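You operate a simulated robot arm through the tools that you are given. There is no shell and no other tool.

The job below is to be done with a simulated robot arm. You get a single attempt, and the scene is never put back.

JOB
Measure 60 ml of peppercorns and tip them into the crank mill.
Fine: fill the measuring cup to its line from the pepper jar; jar back with its lid on, cup back. Set down upright: pepper jar, measuring cup.

It is judged by the outcome, as a careful person would: the job done as asked, and still so three seconds after it is handed in. It fails if anything else is knocked over, pushed out of place, dropped, spilled or broken. A push-on lid holds only when it is set on centred and level and pressed home; a screw cap is set on level and turned clockwise until tight.

ROBOT AND FRAMES
A 6-joint arm with a two-finger parallel gripper, fixed in place. Base frame: the origin is at the foot of the arm, x ahead of it, y to its left, z up; the work surface is at about z = 90. Readings come in cm, degrees, newtons and seconds.
With the tool pointing down near the work surface it reaches from about 24 to 66 cm from the base axis. Its first joint turns from -66.0 to 66.0 degrees. Payload 2.9 kg.
Tool frame: the origin (TCP) lies between the finger pads and is the grasp point; the fingertips stand 3 cm ahead of it; z points along the fingers, y is the line along which they close. Largest opening 11 cm; finger width 2, thickness 1; the body of the gripper, 4.8 by 11.2 cm, starts 5.5 cm behind the TCP.
Orientation is told as [roll, pitch, yaw] about the base's x, y, z axes, in that order, counted from this pose: with the fingers straight down and closing along the base's y, the tool's x points along the base's -x, its y along +y and its z along -z.

CONTROLS
- The arm moves only by the tool apply_moves. Its argument "rows" is a list of rows, each an object of numbers (a shift or turn left out is 0, a gripper value left out holds the last): "rx", "ry", "rz": the turn, a rotation vector about the tool's x, y, z in units of 45 degrees (1.0 is 45 degrees); "dx", "dy", "dz": the shift along the tool's x, y, z in units of 100 mm (1.0 is 100 mm); "claw": the gripper command, from -1 (fully open) to 1 (shut), values between in proportion. In form: [{"rx": .., "ry": .., "rz": .., "dx": .., "dy": .., "dz": .., "claw": ..}, ...]. A call has 1 to 20 rows; each row is the pose to reach, as a shift and turn from the pose commanded when the call began, along the tool's axes at that moment. A call with a number of a shift or a turn outside -1 to 1 is refused whole. Rows are played at 5 a second. More than 5 cm and 8.6 degrees between two rows, or a gripper value outside its range, and nothing of the call is played. A pose out of reach is approached as far as the arm can. The call stops where the force on the tool passes 90 N (or 10 N more than at its start, if that is more) or the arm is blocked; 0.2 s more then pass. Each finger travels about 10.8 cm/s and halts on what it meets, pressing with about 25 N; the grip force reading is that of the motor and also rises with nothing between the fingers. The clock runs only during rows and for 0.2 s after the last one: add rows that repeat a pose to give the fingers time. It gives the time, the measured TCP pose, the force on the tool (base axes), the opening and the grip force at its end, in the units of the frame above (readings bear some noise), with the torque about the TCP (base axes, N m) and any sound that the robot's microphone picked up, and new pictures: "show" is both (left out), scene, wrist or none.
- Cameras (640 x 400 px; columns grow to the right, rows downward): "scene" is fixed at [8.12, 44.23, 136.87]; the picture's right is [-0.56, -0.83, 0.00], its down [-0.55, 0.37, -0.75] and it looks along [0.62, -0.42, -0.66] (base axes); focal length 214 px, centre (320, 200). "wrist" rides on the gripper at [7.2, 1.7, -10.3] in the tool frame; the picture's right is [-0.23, 0.97, 0.00], its down [-0.76, -0.18, -0.62] and it looks along [-0.61, -0.14, 0.78] (tool axes); focal length 222 px, centre (320, 200). There is no depth. A picture from a camera that has moved, and an enlarged one, comes with that camera's place and axes in the base frame and with its lens. The place of the scene camera against the robot may be out by one fixed shift of up to 1.8 cm in any direction.
- close_up(camera, box): a new picture of the part [left, top, right, bottom] of that camera's present view, enlarged. No time passes.
- sign_off(): hands the job in; it is judged then, once.

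Nothing tells you positions but the pictures and the camera data. Unless the task says otherwise, let go and move clear before handing in.

The tools are called as a command line: name --argument value ..., lists and objects as JSON in quotes. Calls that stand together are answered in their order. apply_moves: Moves the arm, as the interface text tells. Its arguments: {"type":"object","properties":{"rows":{"type":"array","items":{"type":"object","properties":{"rx":{"type":"number"},"ry":{"type":"number"},"rz":{"type":"number"},"dx":{"type":"number"},"dy":{"type":"number"},"dz":{"type":"number"},"claw":{"type":"number"}}}},"show":{"type":"string","enum":["both","scene","wrist","none"]}},"required":["rows"]} The other tools are called the same way: close_up (camera, box) takes an enlarged picture of a part of a camera's view; sign_off () hands the job in.

At the start:

```text
time_s: 0.0
position: [37.34, 19.65, 126.57]
tcp_rot: [-0.1, 0.0, -0.1]
force: [0.5, -0.1, 0.7]
moment: [-0.03, -0.01, 0.01]
width: 11.01
grip_force: 0.0
```

scene: 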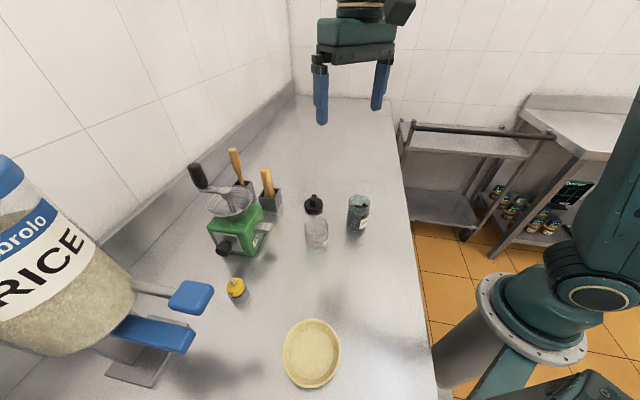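
wrist: 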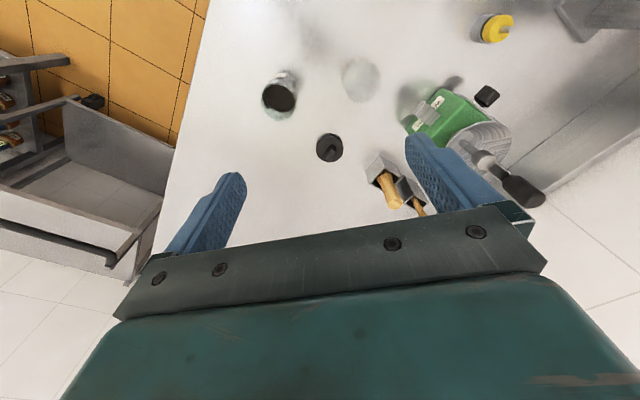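

I see a bench with a green crank mill, a jar with a dark content, a clear cup, a black-topped item, a small yellow-capped bottle and a pie dish. I'll first look closer to identify things.

close_up --camera "scene" --box '[280, 170, 400, 260]'

close_up --camera "scene" --box '[170, 130, 300, 310]'

close_up --camera "wrist" --box '[240, 0, 560, 220]'

```text
4.44 times, centred on (340, 215) of scene
camera zoom: at [8.12, 44.23, 136.87], right [-0.56, -0.83, 0.0], down [-0.55, 0.37, -0.75], along [0.62, -0.42, -0.66], focal length 953 px, centre (231, 133)
```

zoom: 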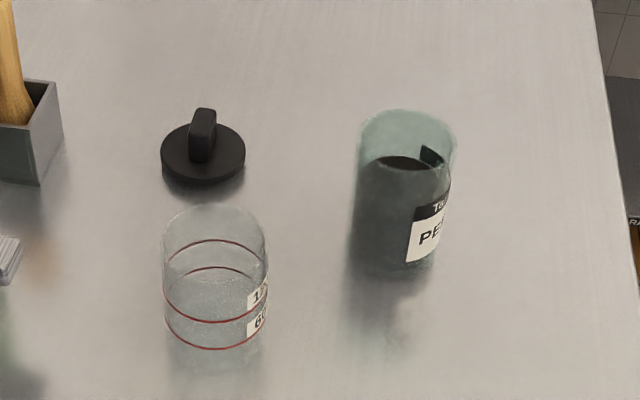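

```text
2.22 times, centred on (235, 220) of scene
camera zoom: at [8.12, 44.23, 136.87], right [-0.56, -0.83, 0.0], down [-0.55, 0.37, -0.75], along [0.62, -0.42, -0.66], focal length 477 px, centre (509, 156)
```

zoom: 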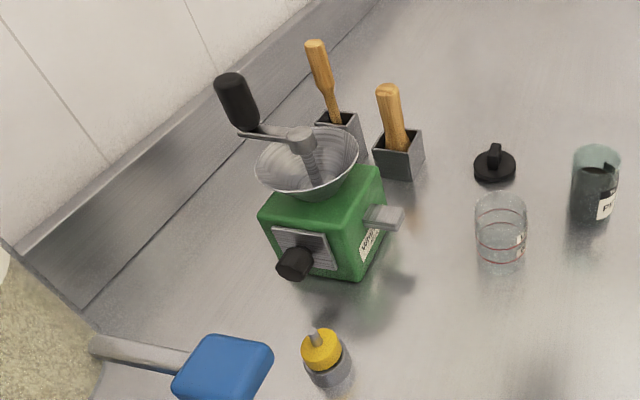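

```text
1.82 times, centred on (400, 110) of wrist
camera zoom: at [30.06, 21.22, 137.02], right [0.23, 0.97, 0.0], down [0.76, -0.18, 0.62], along [0.61, -0.14, -0.78], focal length 404 px, centre (174, 364)
```

zoom: 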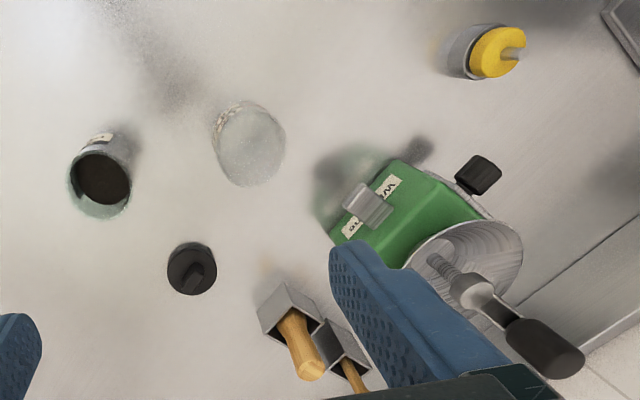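

The pepper jar (open, dark contents) seems to stand near (38, 13), the cup near (39, 26), the jar's lid near (52, 18), and the mill near (51, 42). I'll lower and pull back a bit for a second view to triangulate.

apply_moves --rows '[{"dz": 0.3, "dx": 0.2}, {"dz": 0.6, "dx": 0.4}, {"dz": 0.9, "dx": 0.6}, {"dz": 0.9, "dx": 0.6}]'

```text
time_s: 1.0
position: [31.57, 19.58, 117.6]
tcp_rot: [0.0, 0.0, -0.1]
force: [-0.3, -0.1, -0.4]
moment: [-0.01, -0.03, -0.02]
width: 10.98
grip_force: 0.1
camera wrist: at [24.1, 21.31, 128.08], right [0.23, 0.97, 0.0], down [0.76, -0.18, 0.62], along [0.61, -0.14, -0.78], focal length 222 px, centre (320, 200)
```

scene: 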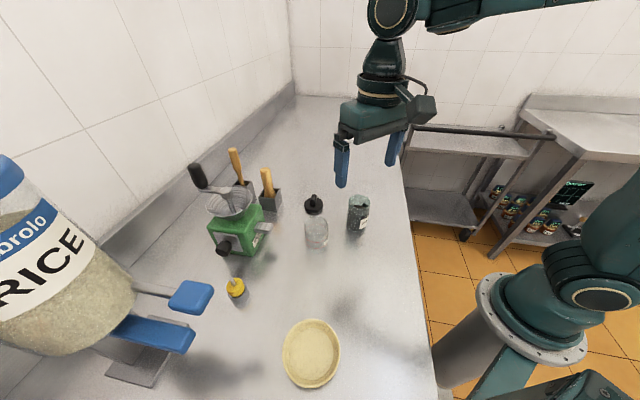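
wrist: 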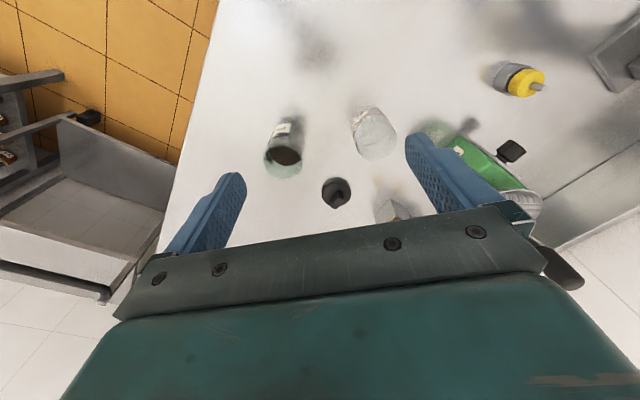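

I now have a nearer wrist view of the jar, cup and lid; I'll zoom in to measure them.

close_up --camera "wrist" --box '[240, 90, 420, 220]'

close_up --camera "scene" --box '[290, 180, 380, 260]'

```text
3.08 times, centred on (330, 155) of wrist
camera zoom: at [24.1, 21.31, 128.08], right [0.23, 0.97, 0.0], down [0.76, -0.18, 0.62], along [0.61, -0.14, -0.78], focal length 684 px, centre (289, 338)
```

zoom: 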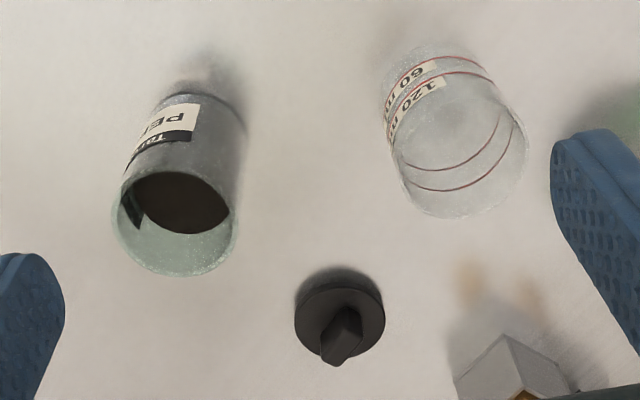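

```text
5.00 times, centred on (335, 220) of scene
camera zoom: at [8.12, 44.23, 136.87], right [-0.56, -0.83, 0.0], down [-0.55, 0.37, -0.75], along [0.62, -0.42, -0.66], focal length 1072 px, centre (245, 100)
```

zoom: 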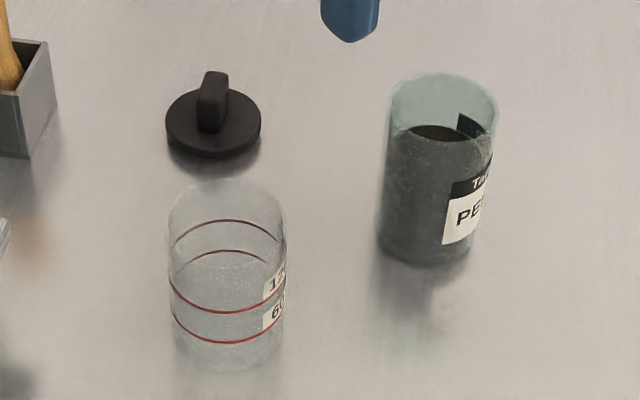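

The jar rim triangulates to about (37.9, 13.0, 100.7), jar about 5.7 cm wide; the cup's lower line is 60 ml. I'll now test, in free air, whether the tool can be tilted outward, since I want to grip the jar from the side and roll it to pour.

apply_moves --rows '[{"dx": -0.05, "dy": -0.1, "dz": 0.05, "ry": -0.16}, {"dx": -0.1, "dy": -0.2, "dz": 0.1, "ry": -0.33}, {"dx": -0.15, "dy": -0.3, "dz": 0.15, "ry": -0.5}, {"dx": -0.2, "dy": -0.4, "dz": 0.2, "ry": -0.67}, {"dx": -0.25, "dy": -0.5, "dz": 0.25, "ry": -0.84}, {"dx": -0.3, "dy": -0.6, "dz": 0.3, "ry": -1.0}, {"dx": -0.3, "dy": -0.6, "dz": 0.3, "ry": -1.0}]'

```text
time_s: 2.6
position: [34.31, 13.65, 114.72]
tcp_rot: [0.1, -45.1, -0.1]
force: [-0.2, 0.1, -0.1]
moment: [0.03, -0.01, -0.02]
width: 11.01
grip_force: 0.0
camera wrist: at [21.69, 15.31, 116.86], right [0.16, 0.97, 0.16], down [0.1, -0.18, 0.98], along [0.98, -0.14, -0.12], focal length 222 px, centre (320, 200)
```

scene: 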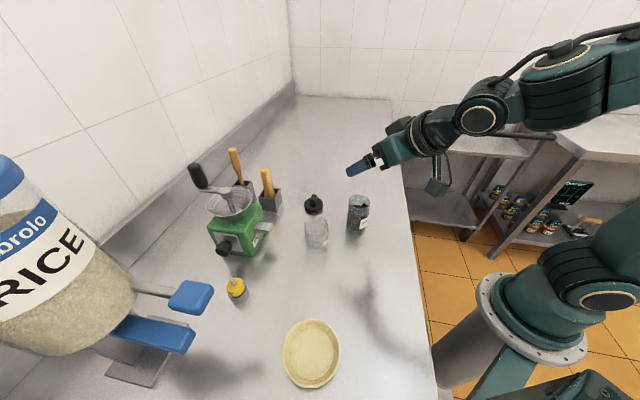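
wrist: 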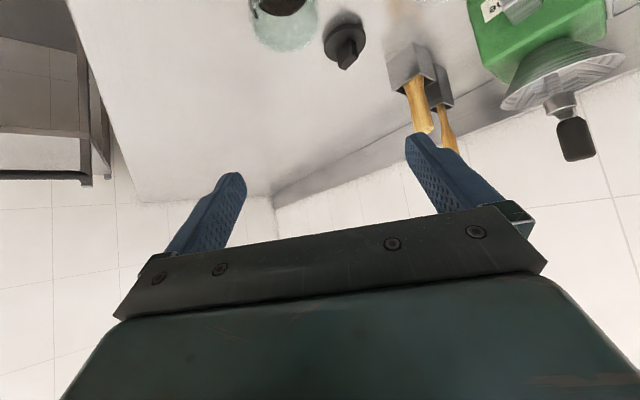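

The outward tilt works. Next I test, still in free air, a steeper tilt of 60° and then a roll about the tool axis as in pouring.

apply_moves --rows '[{"ry": -0.17}, {"ry": -0.333}, {"ry": -0.333}]' --show "none"

apply_moves --rows '[{"rz": -0.17}, {"rz": -0.34}, {"rz": -0.51}, {"rz": -0.68}, {"rz": -0.85}, {"rz": -1.0}]' --show "none"

apply_moves --rows '[{"rz": -0.17}, {"rz": -0.34}, {"rz": -0.51}, {"rz": -0.68}, {"rz": -0.85}, {"rz": -1.0}]' --show "none"

apply_moves --rows '[{"rz": -0.17}, {"rz": -0.34}, {"rz": -0.51}, {"rz": -0.68}, {"rz": -0.85}, {"rz": -1.0}, {"rz": -1.0}]'

```text
time_s: 3.4
position: [34.27, 13.6, 114.58]
tcp_rot: [0.1, -60.1, -0.1]
force: [-0.8, -0.8, 0.0]
moment: [0.02, -0.01, 0.01]
width: 10.97
grip_force: 0.0
```

```text
time_s: 4.8
position: [34.48, 13.53, 114.51]
tcp_rot: [-50.8, -37.6, 63.5]
force: [-0.5, -1.2, -0.4]
moment: [-0.03, 0.0, -0.03]
width: 10.99
grip_force: 0.0
```

```text
time_s: 6.2
position: [34.31, 13.56, 114.65]
tcp_rot: [-60.0, 0.2, 90.0]
force: [0.5, 0.0, 0.1]
moment: [0.03, 0.03, -0.03]
width: 11.0
grip_force: 0.1
```

```text
time_s: 7.8
position: [34.43, 13.59, 114.66]
tcp_rot: [-50.7, 37.8, 116.5]
force: [-0.1, -0.1, -0.2]
moment: [-0.01, 0.01, 0.02]
width: 10.99
grip_force: 0.1
camera wrist: at [27.29, 7.2, 123.26], right [-0.42, -0.53, -0.74], down [-0.75, 0.66, -0.05], along [0.51, 0.53, -0.68], focal length 222 px, centre (320, 200)
```

scene: 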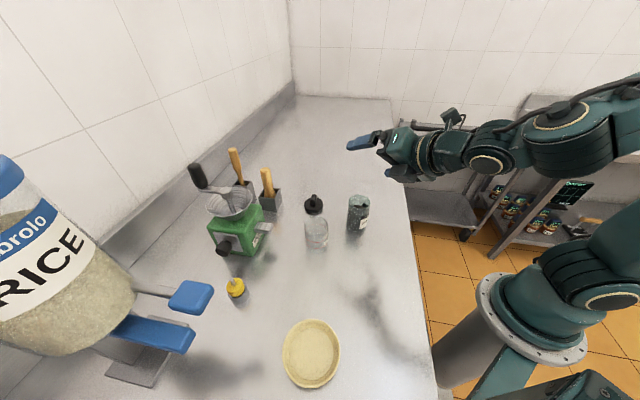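
wrist: 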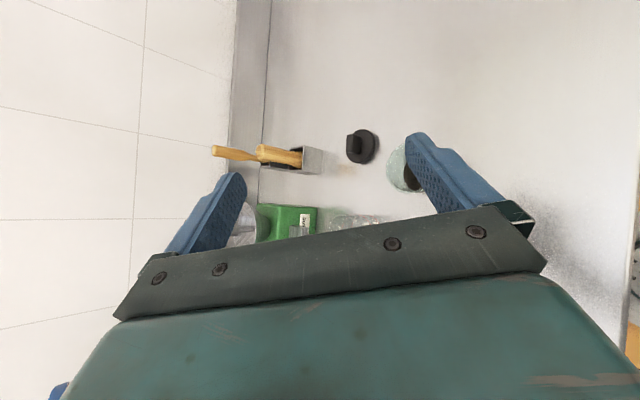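

Rolling to -135° works, so side-pouring is feasible. I'll roll back to zero and come down behind the jar to check the alignment before gripping.

apply_moves --rows '[{"rz": 0.17}, {"rz": 0.34}, {"rz": 0.51}, {"rz": 0.68}, {"rz": 0.85}, {"rz": 1.0}]' --show "none"

apply_moves --rows '[{"rz": 0.17}, {"rz": 0.34}, {"rz": 0.51}, {"rz": 0.68}, {"rz": 0.85}, {"rz": 1.0}]' --show "none"

apply_moves --rows '[{"rz": 0.17}, {"rz": 0.34}, {"rz": 0.51}, {"rz": 0.68}, {"rz": 0.85}, {"rz": 1.0}, {"rz": 1.0}]' --show "none"

apply_moves --rows '[{"dx": 0.24, "dy": -0.02, "dz": 0.143}, {"dx": 0.48, "dy": -0.04, "dz": 0.286}, {"dx": 0.722, "dy": -0.06, "dz": 0.429}, {"dx": 0.722, "dy": -0.06, "dz": 0.429}]'

```text
time_s: 9.2
position: [34.42, 13.7, 114.58]
tcp_rot: [-60.0, -0.3, 89.9]
force: [0.7, -0.2, -0.1]
moment: [0.0, 0.03, -0.03]
width: 11.01
grip_force: 0.1
```

```text
time_s: 10.6
position: [34.43, 13.63, 114.62]
tcp_rot: [-50.7, -37.9, 63.3]
force: [-0.4, -0.4, -0.3]
moment: [0.01, 0.0, 0.01]
width: 11.0
grip_force: 0.1
```

```text
time_s: 12.2
position: [34.44, 13.57, 114.59]
tcp_rot: [0.3, -60.0, -0.4]
force: [0.0, 1.4, -0.5]
moment: [-0.01, 0.0, 0.02]
width: 10.96
grip_force: 0.0
```

```text
time_s: 13.2
position: [36.07, 14.02, 107.12]
tcp_rot: [0.1, -59.9, 0.0]
force: [0.3, -0.4, -0.2]
moment: [0.02, 0.02, 0.02]
width: 11.0
grip_force: 0.0
out of reach, approached as far as the arm can: row 2, 3, 4
camera wrist: at [23.27, 15.67, 106.1], right [0.11, 0.97, 0.2], down [-0.16, -0.18, 0.97], along [0.98, -0.14, 0.13], focal length 222 px, centre (320, 200)
```

scene: 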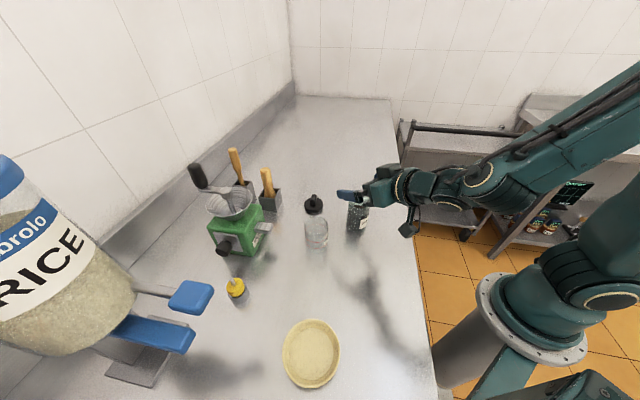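
wrist: 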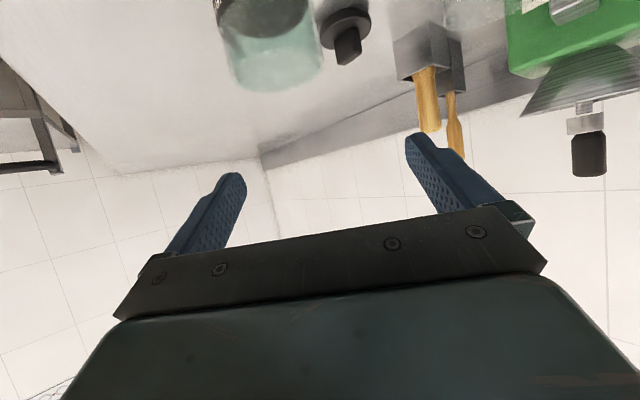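

At 60° tilt the arm can't get that close to its base, so I'll raise a little and yaw the tool by -30°, which keeps the wrist farther out. Then I'll check the pose again.

apply_moves --rows '[{"dx": -0.2, "dz": -0.08}, {"dx": -0.4, "dz": -0.15}, {"dx": -0.57, "dz": -0.213}, {"dx": -0.57, "dz": -0.213, "rx": 0.12, "rz": 0.07}, {"dx": -0.57, "dz": -0.213, "rx": 0.24, "rz": 0.14}, {"dx": -0.57, "dz": -0.213, "rx": 0.36, "rz": 0.21}, {"dx": -0.57, "dz": -0.213, "rx": 0.48, "rz": 0.28}, {"dx": -0.57, "dz": -0.213, "rx": 0.577, "rz": 0.333}, {"dx": -0.57, "dz": -0.213, "rx": 0.577, "rz": 0.333}]'

```text
time_s: 15.2
position: [36.89, 14.19, 113.11]
tcp_rot: [0.1, -60.0, -30.1]
force: [-0.3, -1.3, 0.0]
moment: [0.0, -0.01, 0.0]
width: 11.0
grip_force: 0.1
camera wrist: at [26.81, 21.79, 112.01], right [0.59, 0.79, 0.2], down [-0.23, -0.07, 0.97], along [0.78, -0.61, 0.13], focal length 222 px, centre (320, 200)
```

scene: 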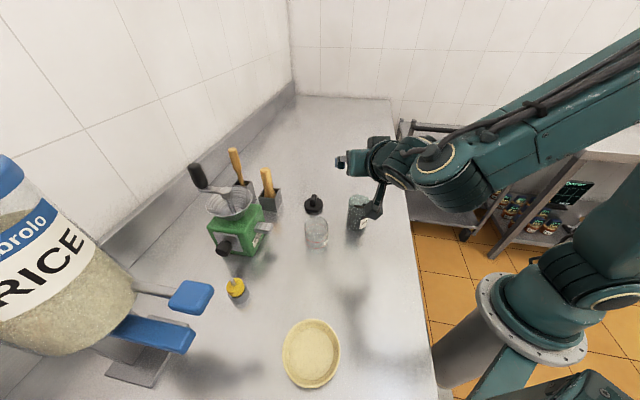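
wrist: 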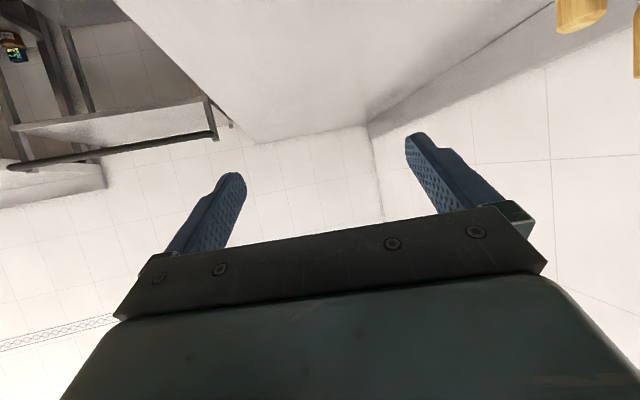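

Yawed pose reached. Now I descend to the pre-grasp point behind the jar with open fingers straddling it.

apply_moves --rows '[{"dx": 0.25, "dy": -0.017, "dz": 0.034}, {"dx": 0.5, "dy": -0.035, "dz": 0.068}, {"dx": 0.749, "dy": -0.052, "dz": 0.102}, {"dx": 0.749, "dy": -0.052, "dz": 0.102}]'

```text
time_s: 16.2
position: [34.14, 15.0, 106.07]
tcp_rot: [0.2, -59.9, -30.1]
force: [0.9, 0.1, 0.6]
moment: [0.01, 0.0, 0.02]
width: 11.0
grip_force: 0.1
camera wrist: at [23.95, 22.67, 104.99], right [0.58, 0.79, 0.2], down [-0.23, -0.08, 0.97], along [0.78, -0.61, 0.13], focal length 222 px, centre (320, 200)
```

scene: 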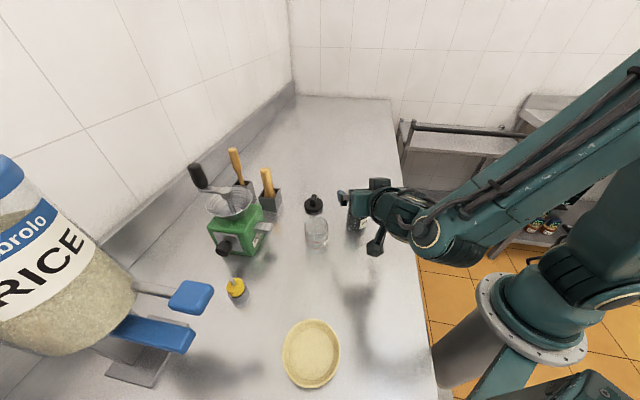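
wrist: 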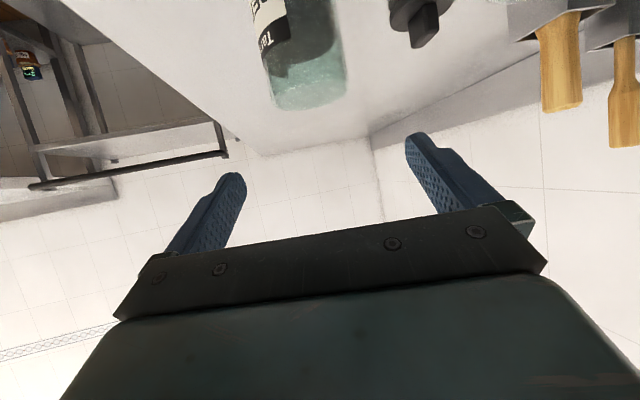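

close_up --camera "wrist" --box '[220, 0, 420, 125]'

```text
3.20 times, centred on (320, 62) of wrist
camera zoom: at [23.95, 22.67, 104.99], right [0.58, 0.79, 0.2], down [-0.23, -0.08, 0.97], along [0.78, -0.61, 0.13], focal length 711 px, centre (320, 640)
```

zoom: 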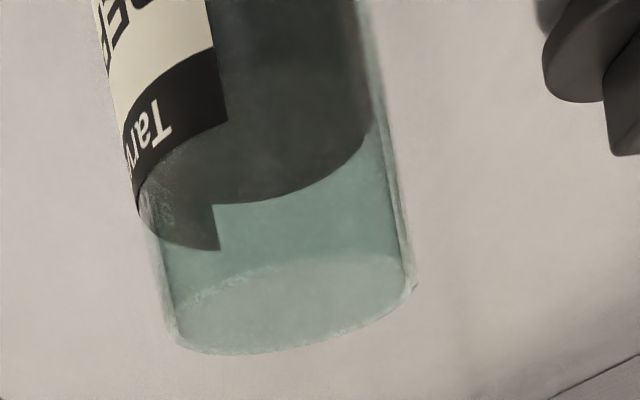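

The jar axis refines to about (38.0, 12.85). I descend to its side and advance along the tool axis so the pads straddle it.

apply_moves --rows '[{"dx": 0.23, "dz": 0.135}, {"dx": 0.46, "dz": 0.27}, {"dx": 0.678, "dy": 0.007, "dz": 0.406}, {"dx": 0.678, "dy": 0.007, "dz": 0.406}]'

```text
time_s: 17.2
position: [34.26, 14.81, 98.19]
tcp_rot: [0.1, -60.1, -30.1]
force: [-0.4, -0.3, 0.3]
moment: [-0.04, -0.01, -0.03]
width: 11.0
grip_force: 0.1
camera wrist: at [24.06, 22.53, 97.22], right [0.59, 0.79, 0.2], down [-0.23, -0.07, 0.97], along [0.78, -0.61, 0.13], focal length 222 px, centre (320, 200)
```

scene: 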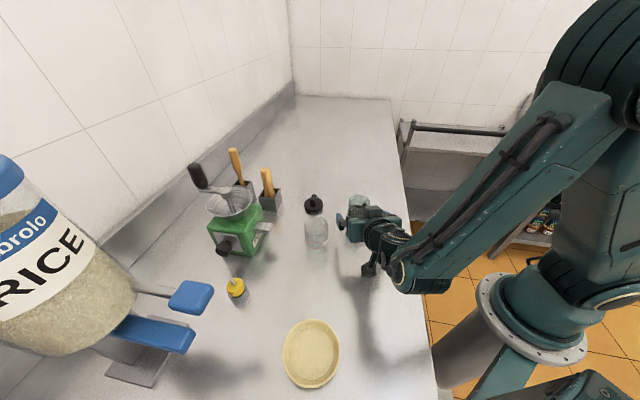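
wrist: 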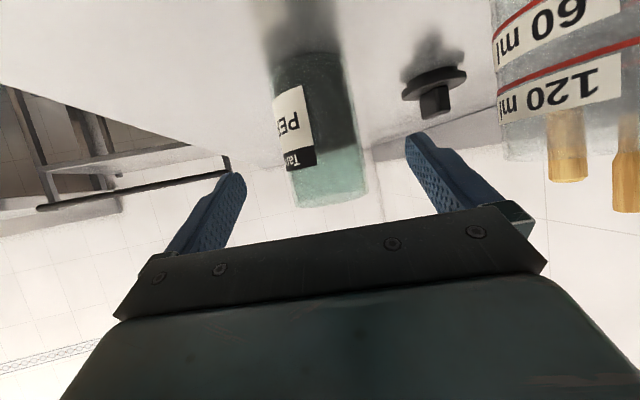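

close_up --camera "wrist" --box '[240, 20, 440, 220]'

close_up --camera "wrist" --box '[440, 0, 640, 200]'

close_up --camera "scene" --box '[280, 170, 440, 290]'

```text
2.00 times, centred on (340, 120) of wrist
camera zoom: at [24.06, 22.53, 97.22], right [0.59, 0.79, 0.2], down [-0.23, -0.07, 0.97], along [0.78, -0.61, 0.13], focal length 444 px, centre (280, 360)
```

zoom: 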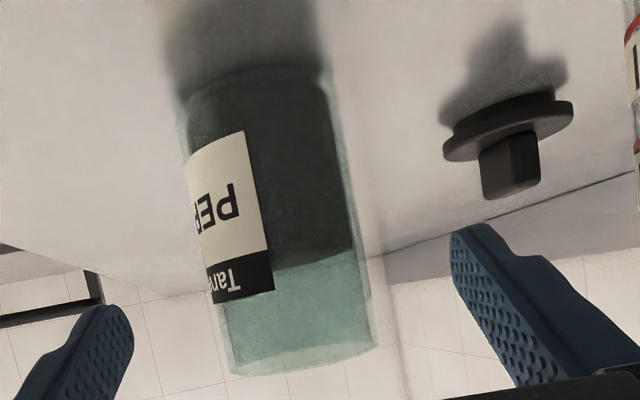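

```text
2.00 times, centred on (540, 100) of wrist
camera zoom: at [24.06, 22.53, 97.22], right [0.59, 0.79, 0.2], down [-0.23, -0.07, 0.97], along [0.78, -0.61, 0.13], focal length 444 px, centre (-120, 400)
```

zoom: 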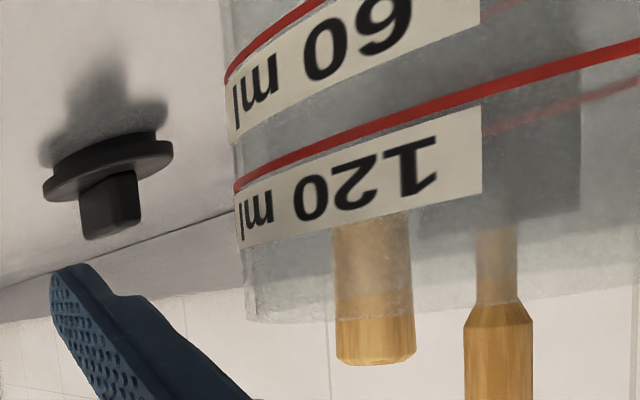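

```text
3.33 times, centred on (360, 230) of scene
camera zoom: at [8.12, 44.23, 136.87], right [-0.56, -0.83, 0.0], down [-0.55, 0.37, -0.75], along [0.62, -0.42, -0.66], focal length 715 px, centre (187, 100)
```

zoom: 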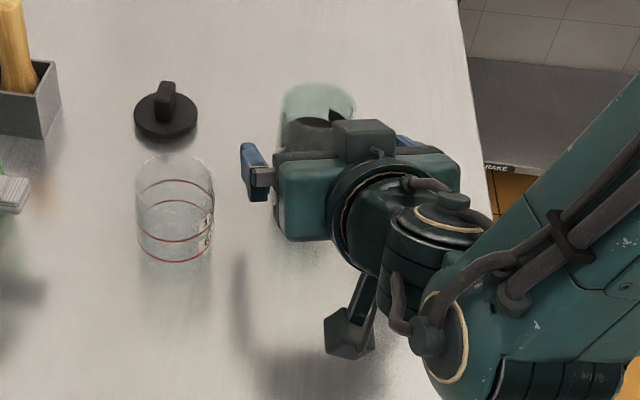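

The jar is centred between the fingers (base z 90, rim about 99.4). I advance to grip height and close gently.

apply_moves --rows '[{"dx": 0.02, "dy": 0.002, "dz": 0.18}, {"dx": 0.04, "dy": 0.004, "dz": 0.36}, {"dx": 0.062, "dy": 0.006, "dz": 0.532}, {"dx": 0.062, "dy": 0.006, "dz": 0.532}]'

```text
time_s: 18.2
position: [38.06, 12.89, 95.04]
tcp_rot: [0.1, -59.9, -30.1]
force: [0.7, -0.4, 0.2]
moment: [-0.02, 0.0, 0.01]
width: 11.0
grip_force: 0.0
camera wrist: at [27.88, 20.57, 93.93], right [0.59, 0.79, 0.2], down [-0.23, -0.08, 0.97], along [0.78, -0.61, 0.13], focal length 222 px, centre (320, 200)
```

scene: 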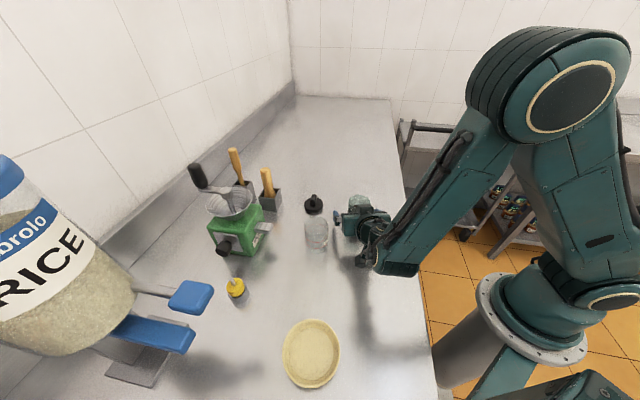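
wrist: 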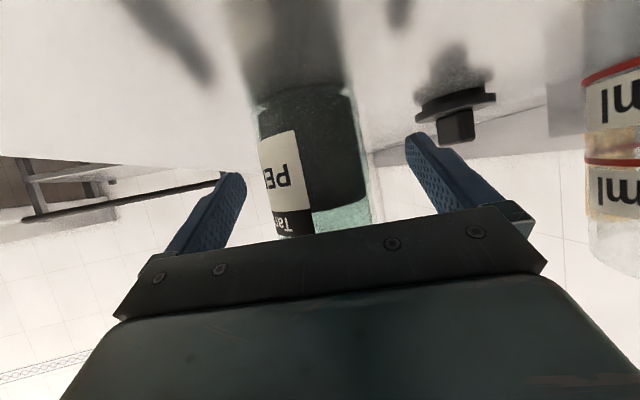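

Jar is centred in the fingers; closing gently now.

apply_moves --rows '[{"claw": -0.7}, {"claw": -0.4}, {"claw": -0.15}, {"claw": 0.0}, {"claw": 0.2}, {"claw": 0.6}, {"claw": 1.0}, {"claw": 1.0}, {"claw": 1.0}]'

```text
time_s: 20.2
position: [38.08, 12.83, 94.99]
tcp_rot: [0.1, -60.0, -30.1]
force: [-0.9, -1.1, 0.1]
moment: [-0.01, 0.01, 0.0]
width: 5.68
grip_force: 25.1
camera wrist: at [27.86, 20.56, 93.94], right [0.59, 0.79, 0.2], down [-0.23, -0.08, 0.97], along [0.78, -0.61, 0.13], focal length 222 px, centre (320, 200)
```

scene: 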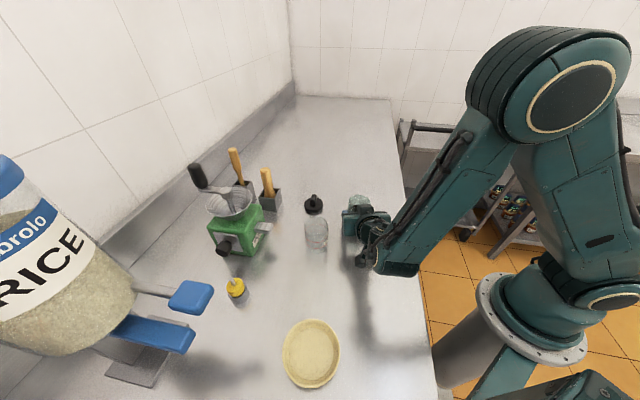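
wrist: 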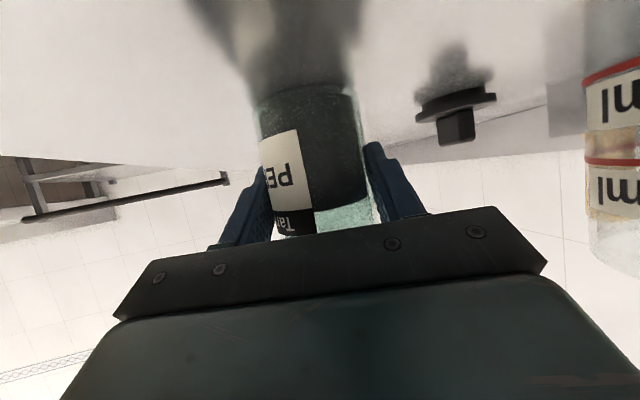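

The jar is gripped (5.7 cm). I'll lift it straight up and check it holds.

apply_moves --rows '[{"dx": -0.1, "dz": -0.058}, {"dx": -0.26, "dz": -0.15}, {"dx": -0.45, "dz": -0.26}, {"dx": -0.62, "dz": -0.36}, {"dx": -0.779, "dz": -0.45}, {"dx": -0.779, "dz": -0.45}]'

```text
time_s: 21.6
position: [38.07, 12.87, 104.1]
tcp_rot: [0.0, -60.0, -30.0]
force: [0.0, -0.2, -2.2]
moment: [0.02, -0.01, 0.05]
width: 5.64
grip_force: 24.8
camera wrist: at [27.91, 20.56, 102.99], right [0.59, 0.79, 0.2], down [-0.23, -0.07, 0.97], along [0.78, -0.61, 0.13], focal length 222 px, centre (320, 200)
```

scene: 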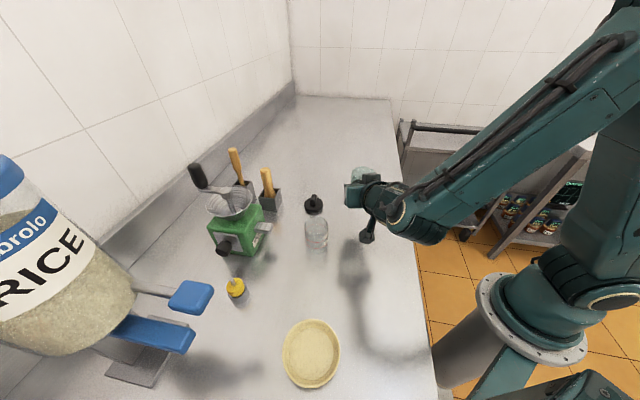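
wrist: 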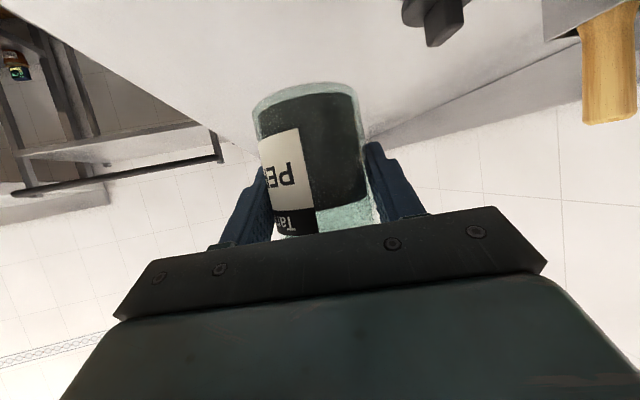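

The jar is lifted (about 2 N). I'll roll it 45° (well short of flowing), away from the cup.

apply_moves --rows '[{"rz": -0.12}, {"rz": -0.27}, {"rz": -0.42}, {"rz": -0.57}, {"rz": -0.72}, {"rz": -0.87}, {"rz": -1.0}, {"rz": -1.0}]'

apply_moves --rows '[{"dx": -0.08, "dy": 0.13, "dz": -0.036}, {"dx": -0.166, "dy": 0.256, "dz": -0.071}, {"dx": -0.25, "dy": 0.385, "dz": -0.107}, {"dx": -0.33, "dy": 0.513, "dz": -0.142}, {"dx": -0.414, "dy": 0.641, "dz": -0.178}, {"dx": -0.414, "dy": 0.641, "dz": -0.178}]'

```text
time_s: 23.4
position: [38.07, 12.93, 103.93]
tcp_rot: [-50.8, -37.7, 33.5]
force: [0.2, -1.0, -2.7]
moment: [0.05, -0.02, 0.02]
width: 5.65
grip_force: 24.8
camera wrist: at [25.56, 15.52, 103.69], right [0.19, 0.87, -0.46], down [0.03, 0.46, 0.89], along [0.98, -0.19, 0.07], focal length 222 px, centre (320, 200)
```

scene: 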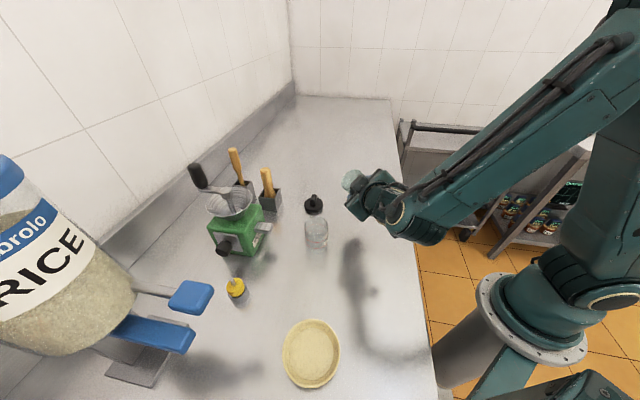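
wrist: 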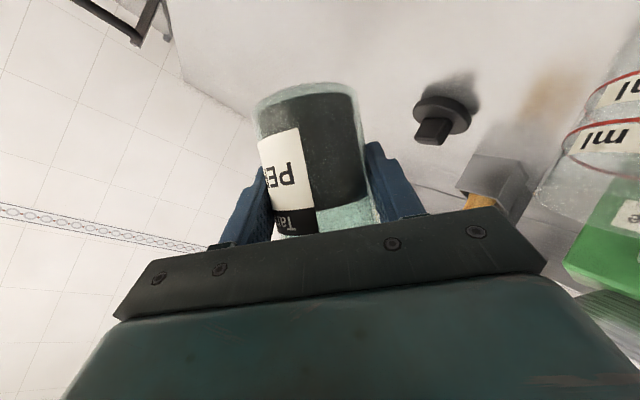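

```text
time_s: 24.8
position: [39.78, 20.68, 103.3]
tcp_rot: [-50.7, -37.7, 33.3]
force: [0.0, -0.4, -3.3]
moment: [0.05, 0.03, 0.02]
width: 5.62
grip_force: 25.2
camera wrist: at [27.26, 23.23, 103.14], right [0.2, 0.87, -0.46], down [0.03, 0.46, 0.89], along [0.98, -0.19, 0.07], focal length 222 px, centre (320, 200)
```

scene: 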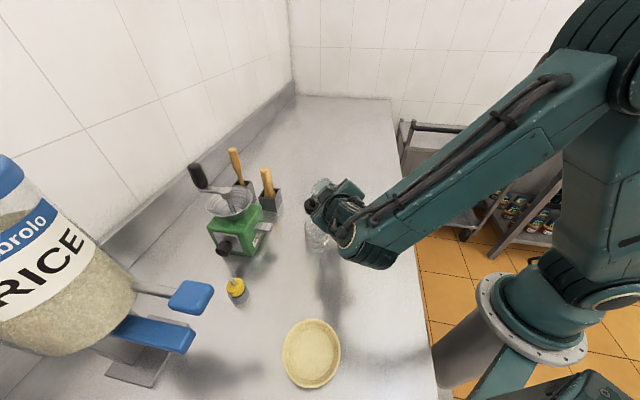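
wrist: 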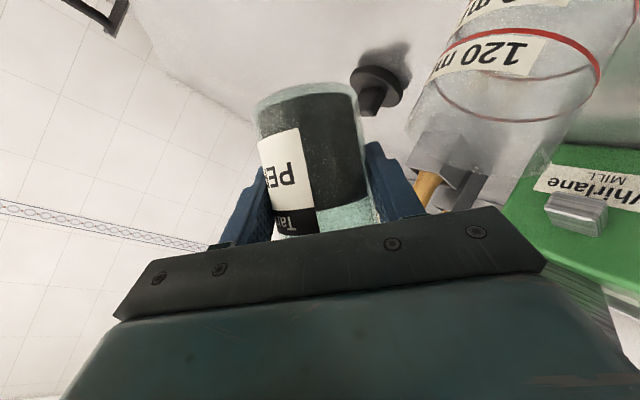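

close_up --camera "scene" --box '[270, 160, 390, 270]'

close_up --camera "wrist" --box '[240, 0, 640, 250]'

```text
3.64 times, centred on (330, 215) of scene
camera zoom: at [8.12, 44.23, 136.87], right [-0.56, -0.83, 0.0], down [-0.55, 0.37, -0.75], along [0.62, -0.42, -0.66], focal length 780 px, centre (284, 146)
```

zoom: 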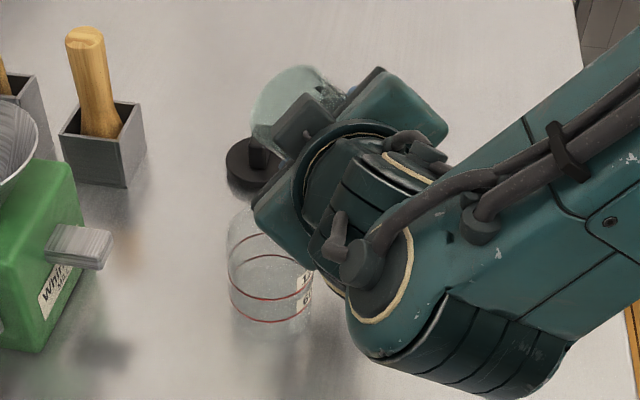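

```text
1.60 times, centred on (440, 125) of wrist
camera zoom: at [27.26, 23.23, 103.14], right [0.2, 0.87, -0.46], down [0.03, 0.46, 0.89], along [0.98, -0.19, 0.07], focal length 355 px, centre (128, 320)
```

zoom: 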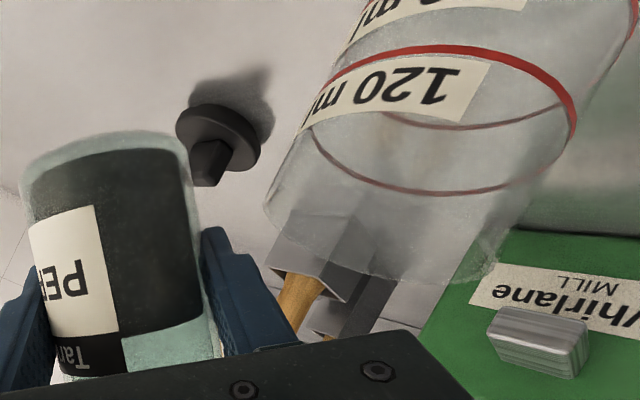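

The jar is beside the cup with its mouth leaning toward it; the cup centre refines to about (38.7, 26.35). I'll nudge the jar into line and roll gradually to about 56° of tilt, watching for flow.

apply_moves --rows '[{"dx": 0.024, "dy": 0.006, "dz": -0.036}, {"dx": 0.047, "dy": 0.012, "dz": -0.072}, {"dx": 0.047, "dy": 0.012, "dz": -0.072, "rz": -0.11}, {"dx": 0.047, "dy": 0.012, "dz": -0.072, "rz": -0.22}, {"dx": 0.047, "dy": 0.012, "dz": -0.072, "rz": -0.33}, {"dx": 0.047, "dy": 0.012, "dz": -0.072, "rz": -0.444}, {"dx": 0.047, "dy": 0.012, "dz": -0.072, "rz": -0.444}]'

close_up --camera "scene" --box '[270, 160, 390, 270]'

```text
time_s: 26.4
position: [39.03, 20.79, 103.4]
tcp_rot: [-57.5, -21.4, 46.8]
force: [1.0, -0.1, -1.6]
moment: [0.02, 0.03, 0.02]
width: 5.64
grip_force: 24.7
camera wrist: at [26.26, 21.22, 104.7], right [-0.03, 0.73, -0.68], down [0.05, 0.68, 0.73], along [1.0, -0.01, -0.06], focal length 222 px, centre (320, 200)
```

scene: 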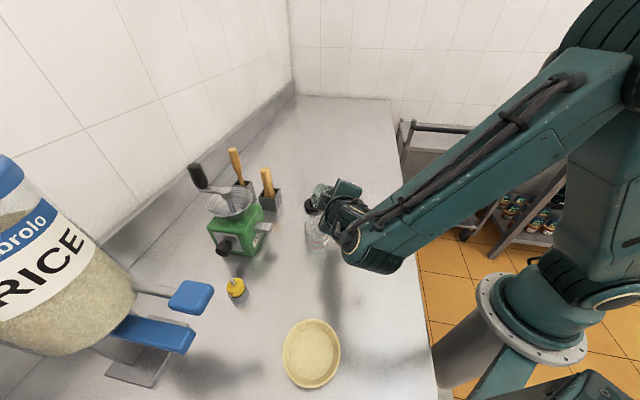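
wrist: 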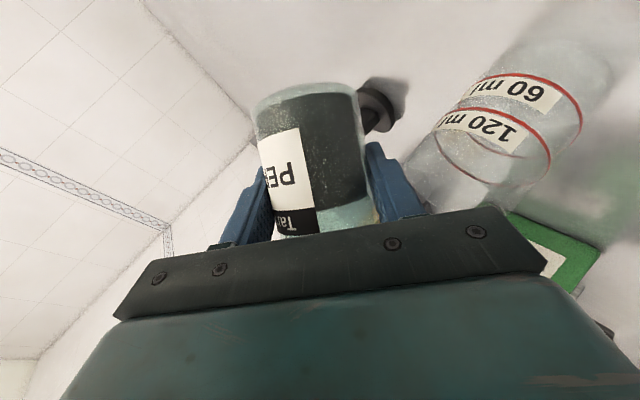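

```text
3.64 times, centred on (330, 215) of scene
camera zoom: at [8.12, 44.23, 136.87], right [-0.56, -0.83, 0.0], down [-0.55, 0.37, -0.75], along [0.62, -0.42, -0.66], focal length 780 px, centre (284, 146)
```

zoom: 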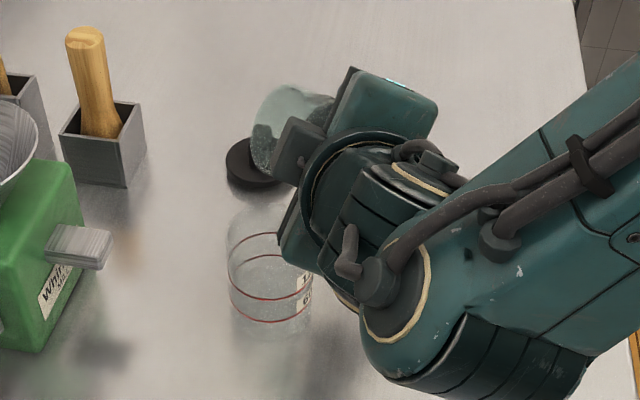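

No flow yet; both level rings are visible in the wrist view. Continuing to roll in small steps.

apply_moves --rows '[{"rz": -0.055}, {"rz": -0.11}, {"rz": -0.166}, {"rz": -0.222}, {"rz": -0.222}, {"rz": -0.222}]'

close_up --camera "scene" --box '[270, 160, 390, 270]'

```text
time_s: 27.8
position: [38.97, 20.84, 103.36]
tcp_rot: [-59.1, -13.0, 52.4]
force: [0.4, -0.6, -2.9]
moment: [0.02, 0.01, -0.02]
width: 5.63
grip_force: 24.9
camera wrist: at [26.33, 20.4, 105.63], right [-0.15, 0.63, -0.76], down [0.04, 0.77, 0.63], along [0.99, 0.06, -0.14], focal length 222 px, centre (320, 200)
```

scene: 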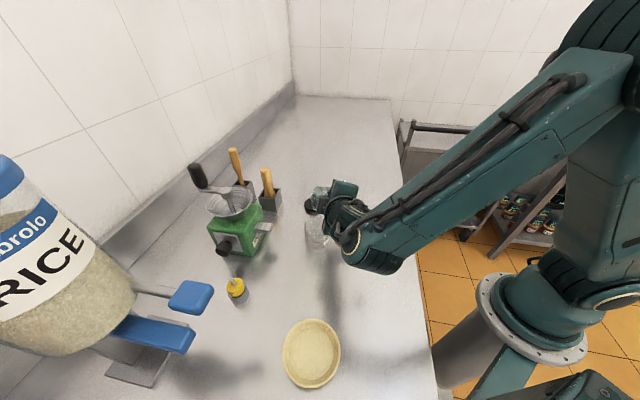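
wrist: 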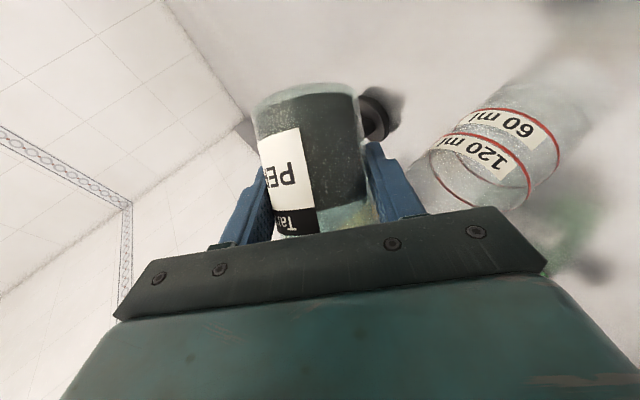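

```text
3.64 times, centred on (330, 215) of scene
camera zoom: at [8.12, 44.23, 136.87], right [-0.56, -0.83, 0.0], down [-0.55, 0.37, -0.75], along [0.62, -0.42, -0.66], focal length 780 px, centre (284, 146)
```

zoom: 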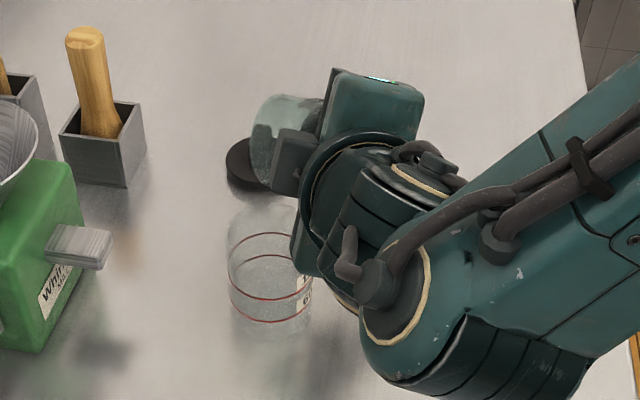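

Still no flow and the jar's lip sits above the cup's mouth as planned. Rolling on in small steps.

apply_moves --rows '[{"rz": -0.055}, {"rz": -0.11}, {"rz": -0.166}, {"rz": -0.222}, {"rz": -0.222}, {"rz": -0.222}]'

close_up --camera "scene" --box '[270, 160, 390, 270]'

close_up --camera "wrist" --box '[240, 70, 600, 250]'

```text
time_s: 29.2
position: [38.98, 20.73, 103.39]
tcp_rot: [-59.8, -4.4, 57.5]
force: [-0.3, -0.1, -3.3]
moment: [0.02, 0.04, 0.0]
width: 5.62
grip_force: 25.1
camera wrist: at [26.55, 19.61, 106.62], right [-0.26, 0.51, -0.82], down [0.01, 0.85, 0.52], along [0.97, 0.13, -0.22], focal length 222 px, centre (320, 200)
```

scene: 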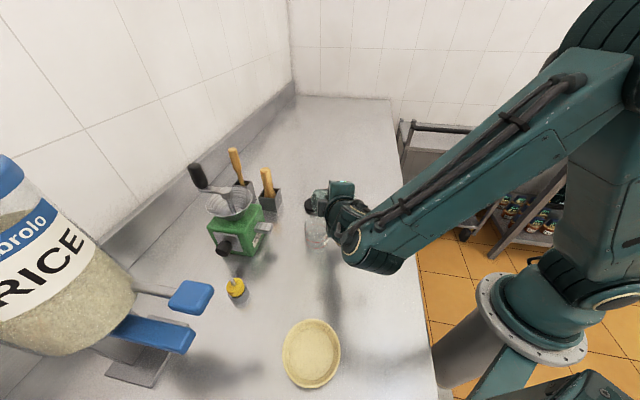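
wrist: 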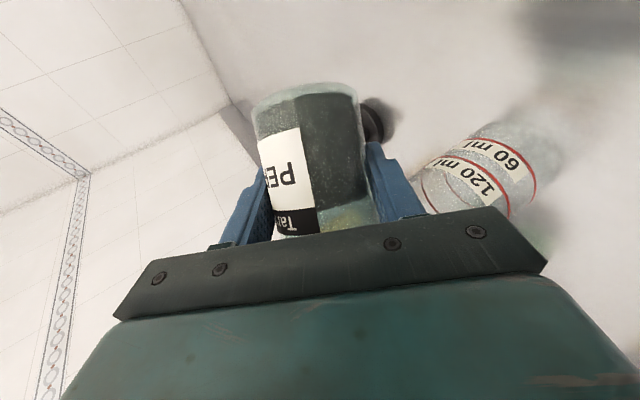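

```text
3.64 times, centred on (330, 215) of scene
camera zoom: at [8.12, 44.23, 136.87], right [-0.56, -0.83, 0.0], down [-0.55, 0.37, -0.75], along [0.62, -0.42, -0.66], focal length 780 px, centre (284, 146)
```

zoom: 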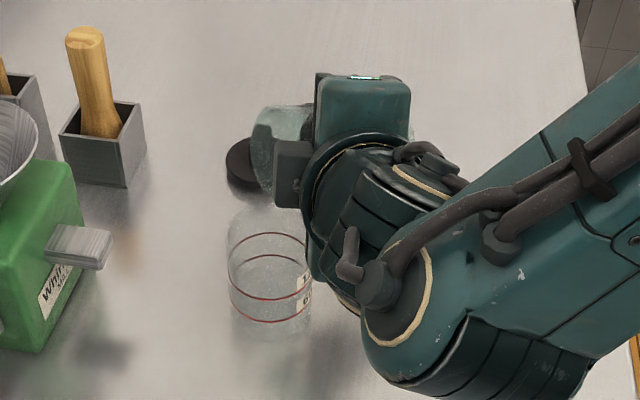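

```text
1.78 times, centred on (420, 160) of wrist
camera zoom: at [26.55, 19.61, 106.62], right [-0.26, 0.51, -0.82], down [0.01, 0.85, 0.52], along [0.97, 0.13, -0.22], focal length 395 px, centre (142, 271)
```

zoom: 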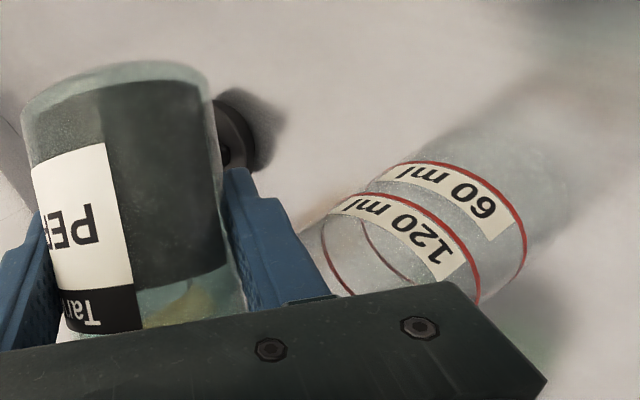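

apply_moves --rows '[{"rz": -0.037}, {"rz": -0.074}, {"rz": -0.111}, {"rz": -0.111}, {"rz": -0.111}]' --show "wrist"

close_up --camera "scene" --box '[290, 170, 370, 260]'

```text
time_s: 30.4
position: [39.0, 20.86, 103.33]
tcp_rot: [-59.9, -0.2, 60.0]
force: [0.7, 0.6, -2.8]
moment: [0.03, 0.01, 0.0]
width: 5.62
grip_force: 24.8
camera wrist: at [26.76, 19.28, 107.2], right [-0.31, 0.44, -0.84], down [-0.01, 0.88, 0.47], along [0.95, 0.15, -0.27], focal length 222 px, centre (320, 200)
```

wrist: 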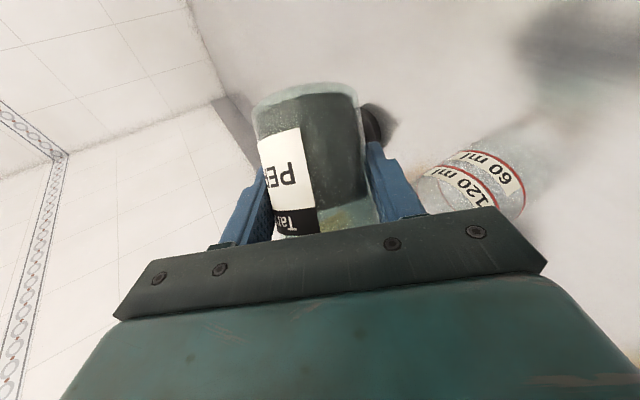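

```text
4.44 times, centred on (330, 215) of scene
camera zoom: at [8.12, 44.23, 136.87], right [-0.56, -0.83, 0.0], down [-0.55, 0.37, -0.75], along [0.62, -0.42, -0.66], focal length 953 px, centre (276, 133)
```

zoom: 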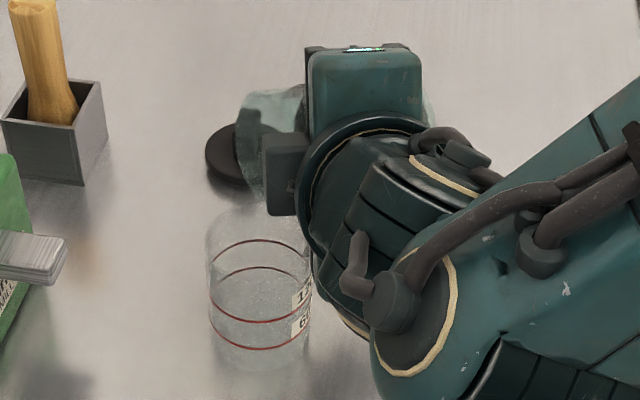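

apply_moves --rows '[{"rz": -0.037}, {"rz": -0.074}, {"rz": -0.111}, {"rz": -0.111}, {"rz": -0.111}]' --show "wrist"

close_up --camera "scene" --box '[290, 170, 370, 260]'

```text
time_s: 31.6
position: [38.88, 20.73, 103.28]
tcp_rot: [-60.0, 4.2, 62.6]
force: [-0.3, 0.5, -2.6]
moment: [0.04, 0.02, 0.04]
width: 5.61
grip_force: 25.0
camera wrist: at [26.96, 19.12, 107.71], right [-0.36, 0.37, -0.86], down [-0.03, 0.91, 0.41], along [0.93, 0.17, -0.31], focal length 222 px, centre (320, 200)
```

wrist: 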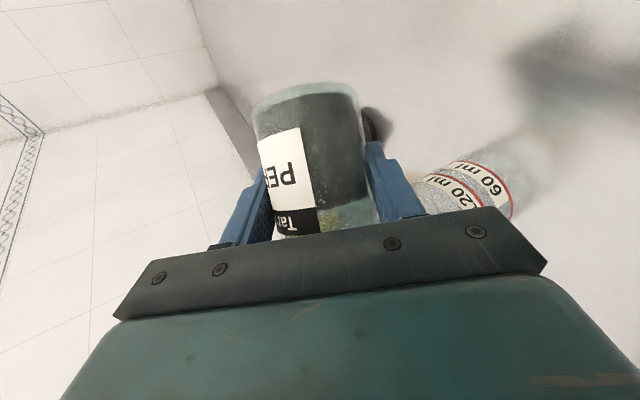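

```text
4.44 times, centred on (330, 215) of scene
camera zoom: at [8.12, 44.23, 136.87], right [-0.56, -0.83, 0.0], down [-0.55, 0.37, -0.75], along [0.62, -0.42, -0.66], focal length 953 px, centre (276, 133)
```

zoom: 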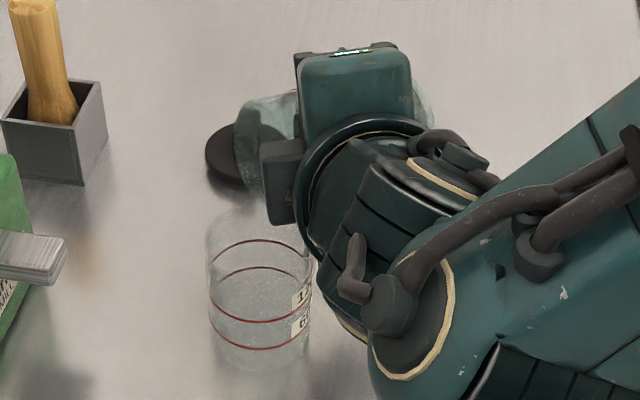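

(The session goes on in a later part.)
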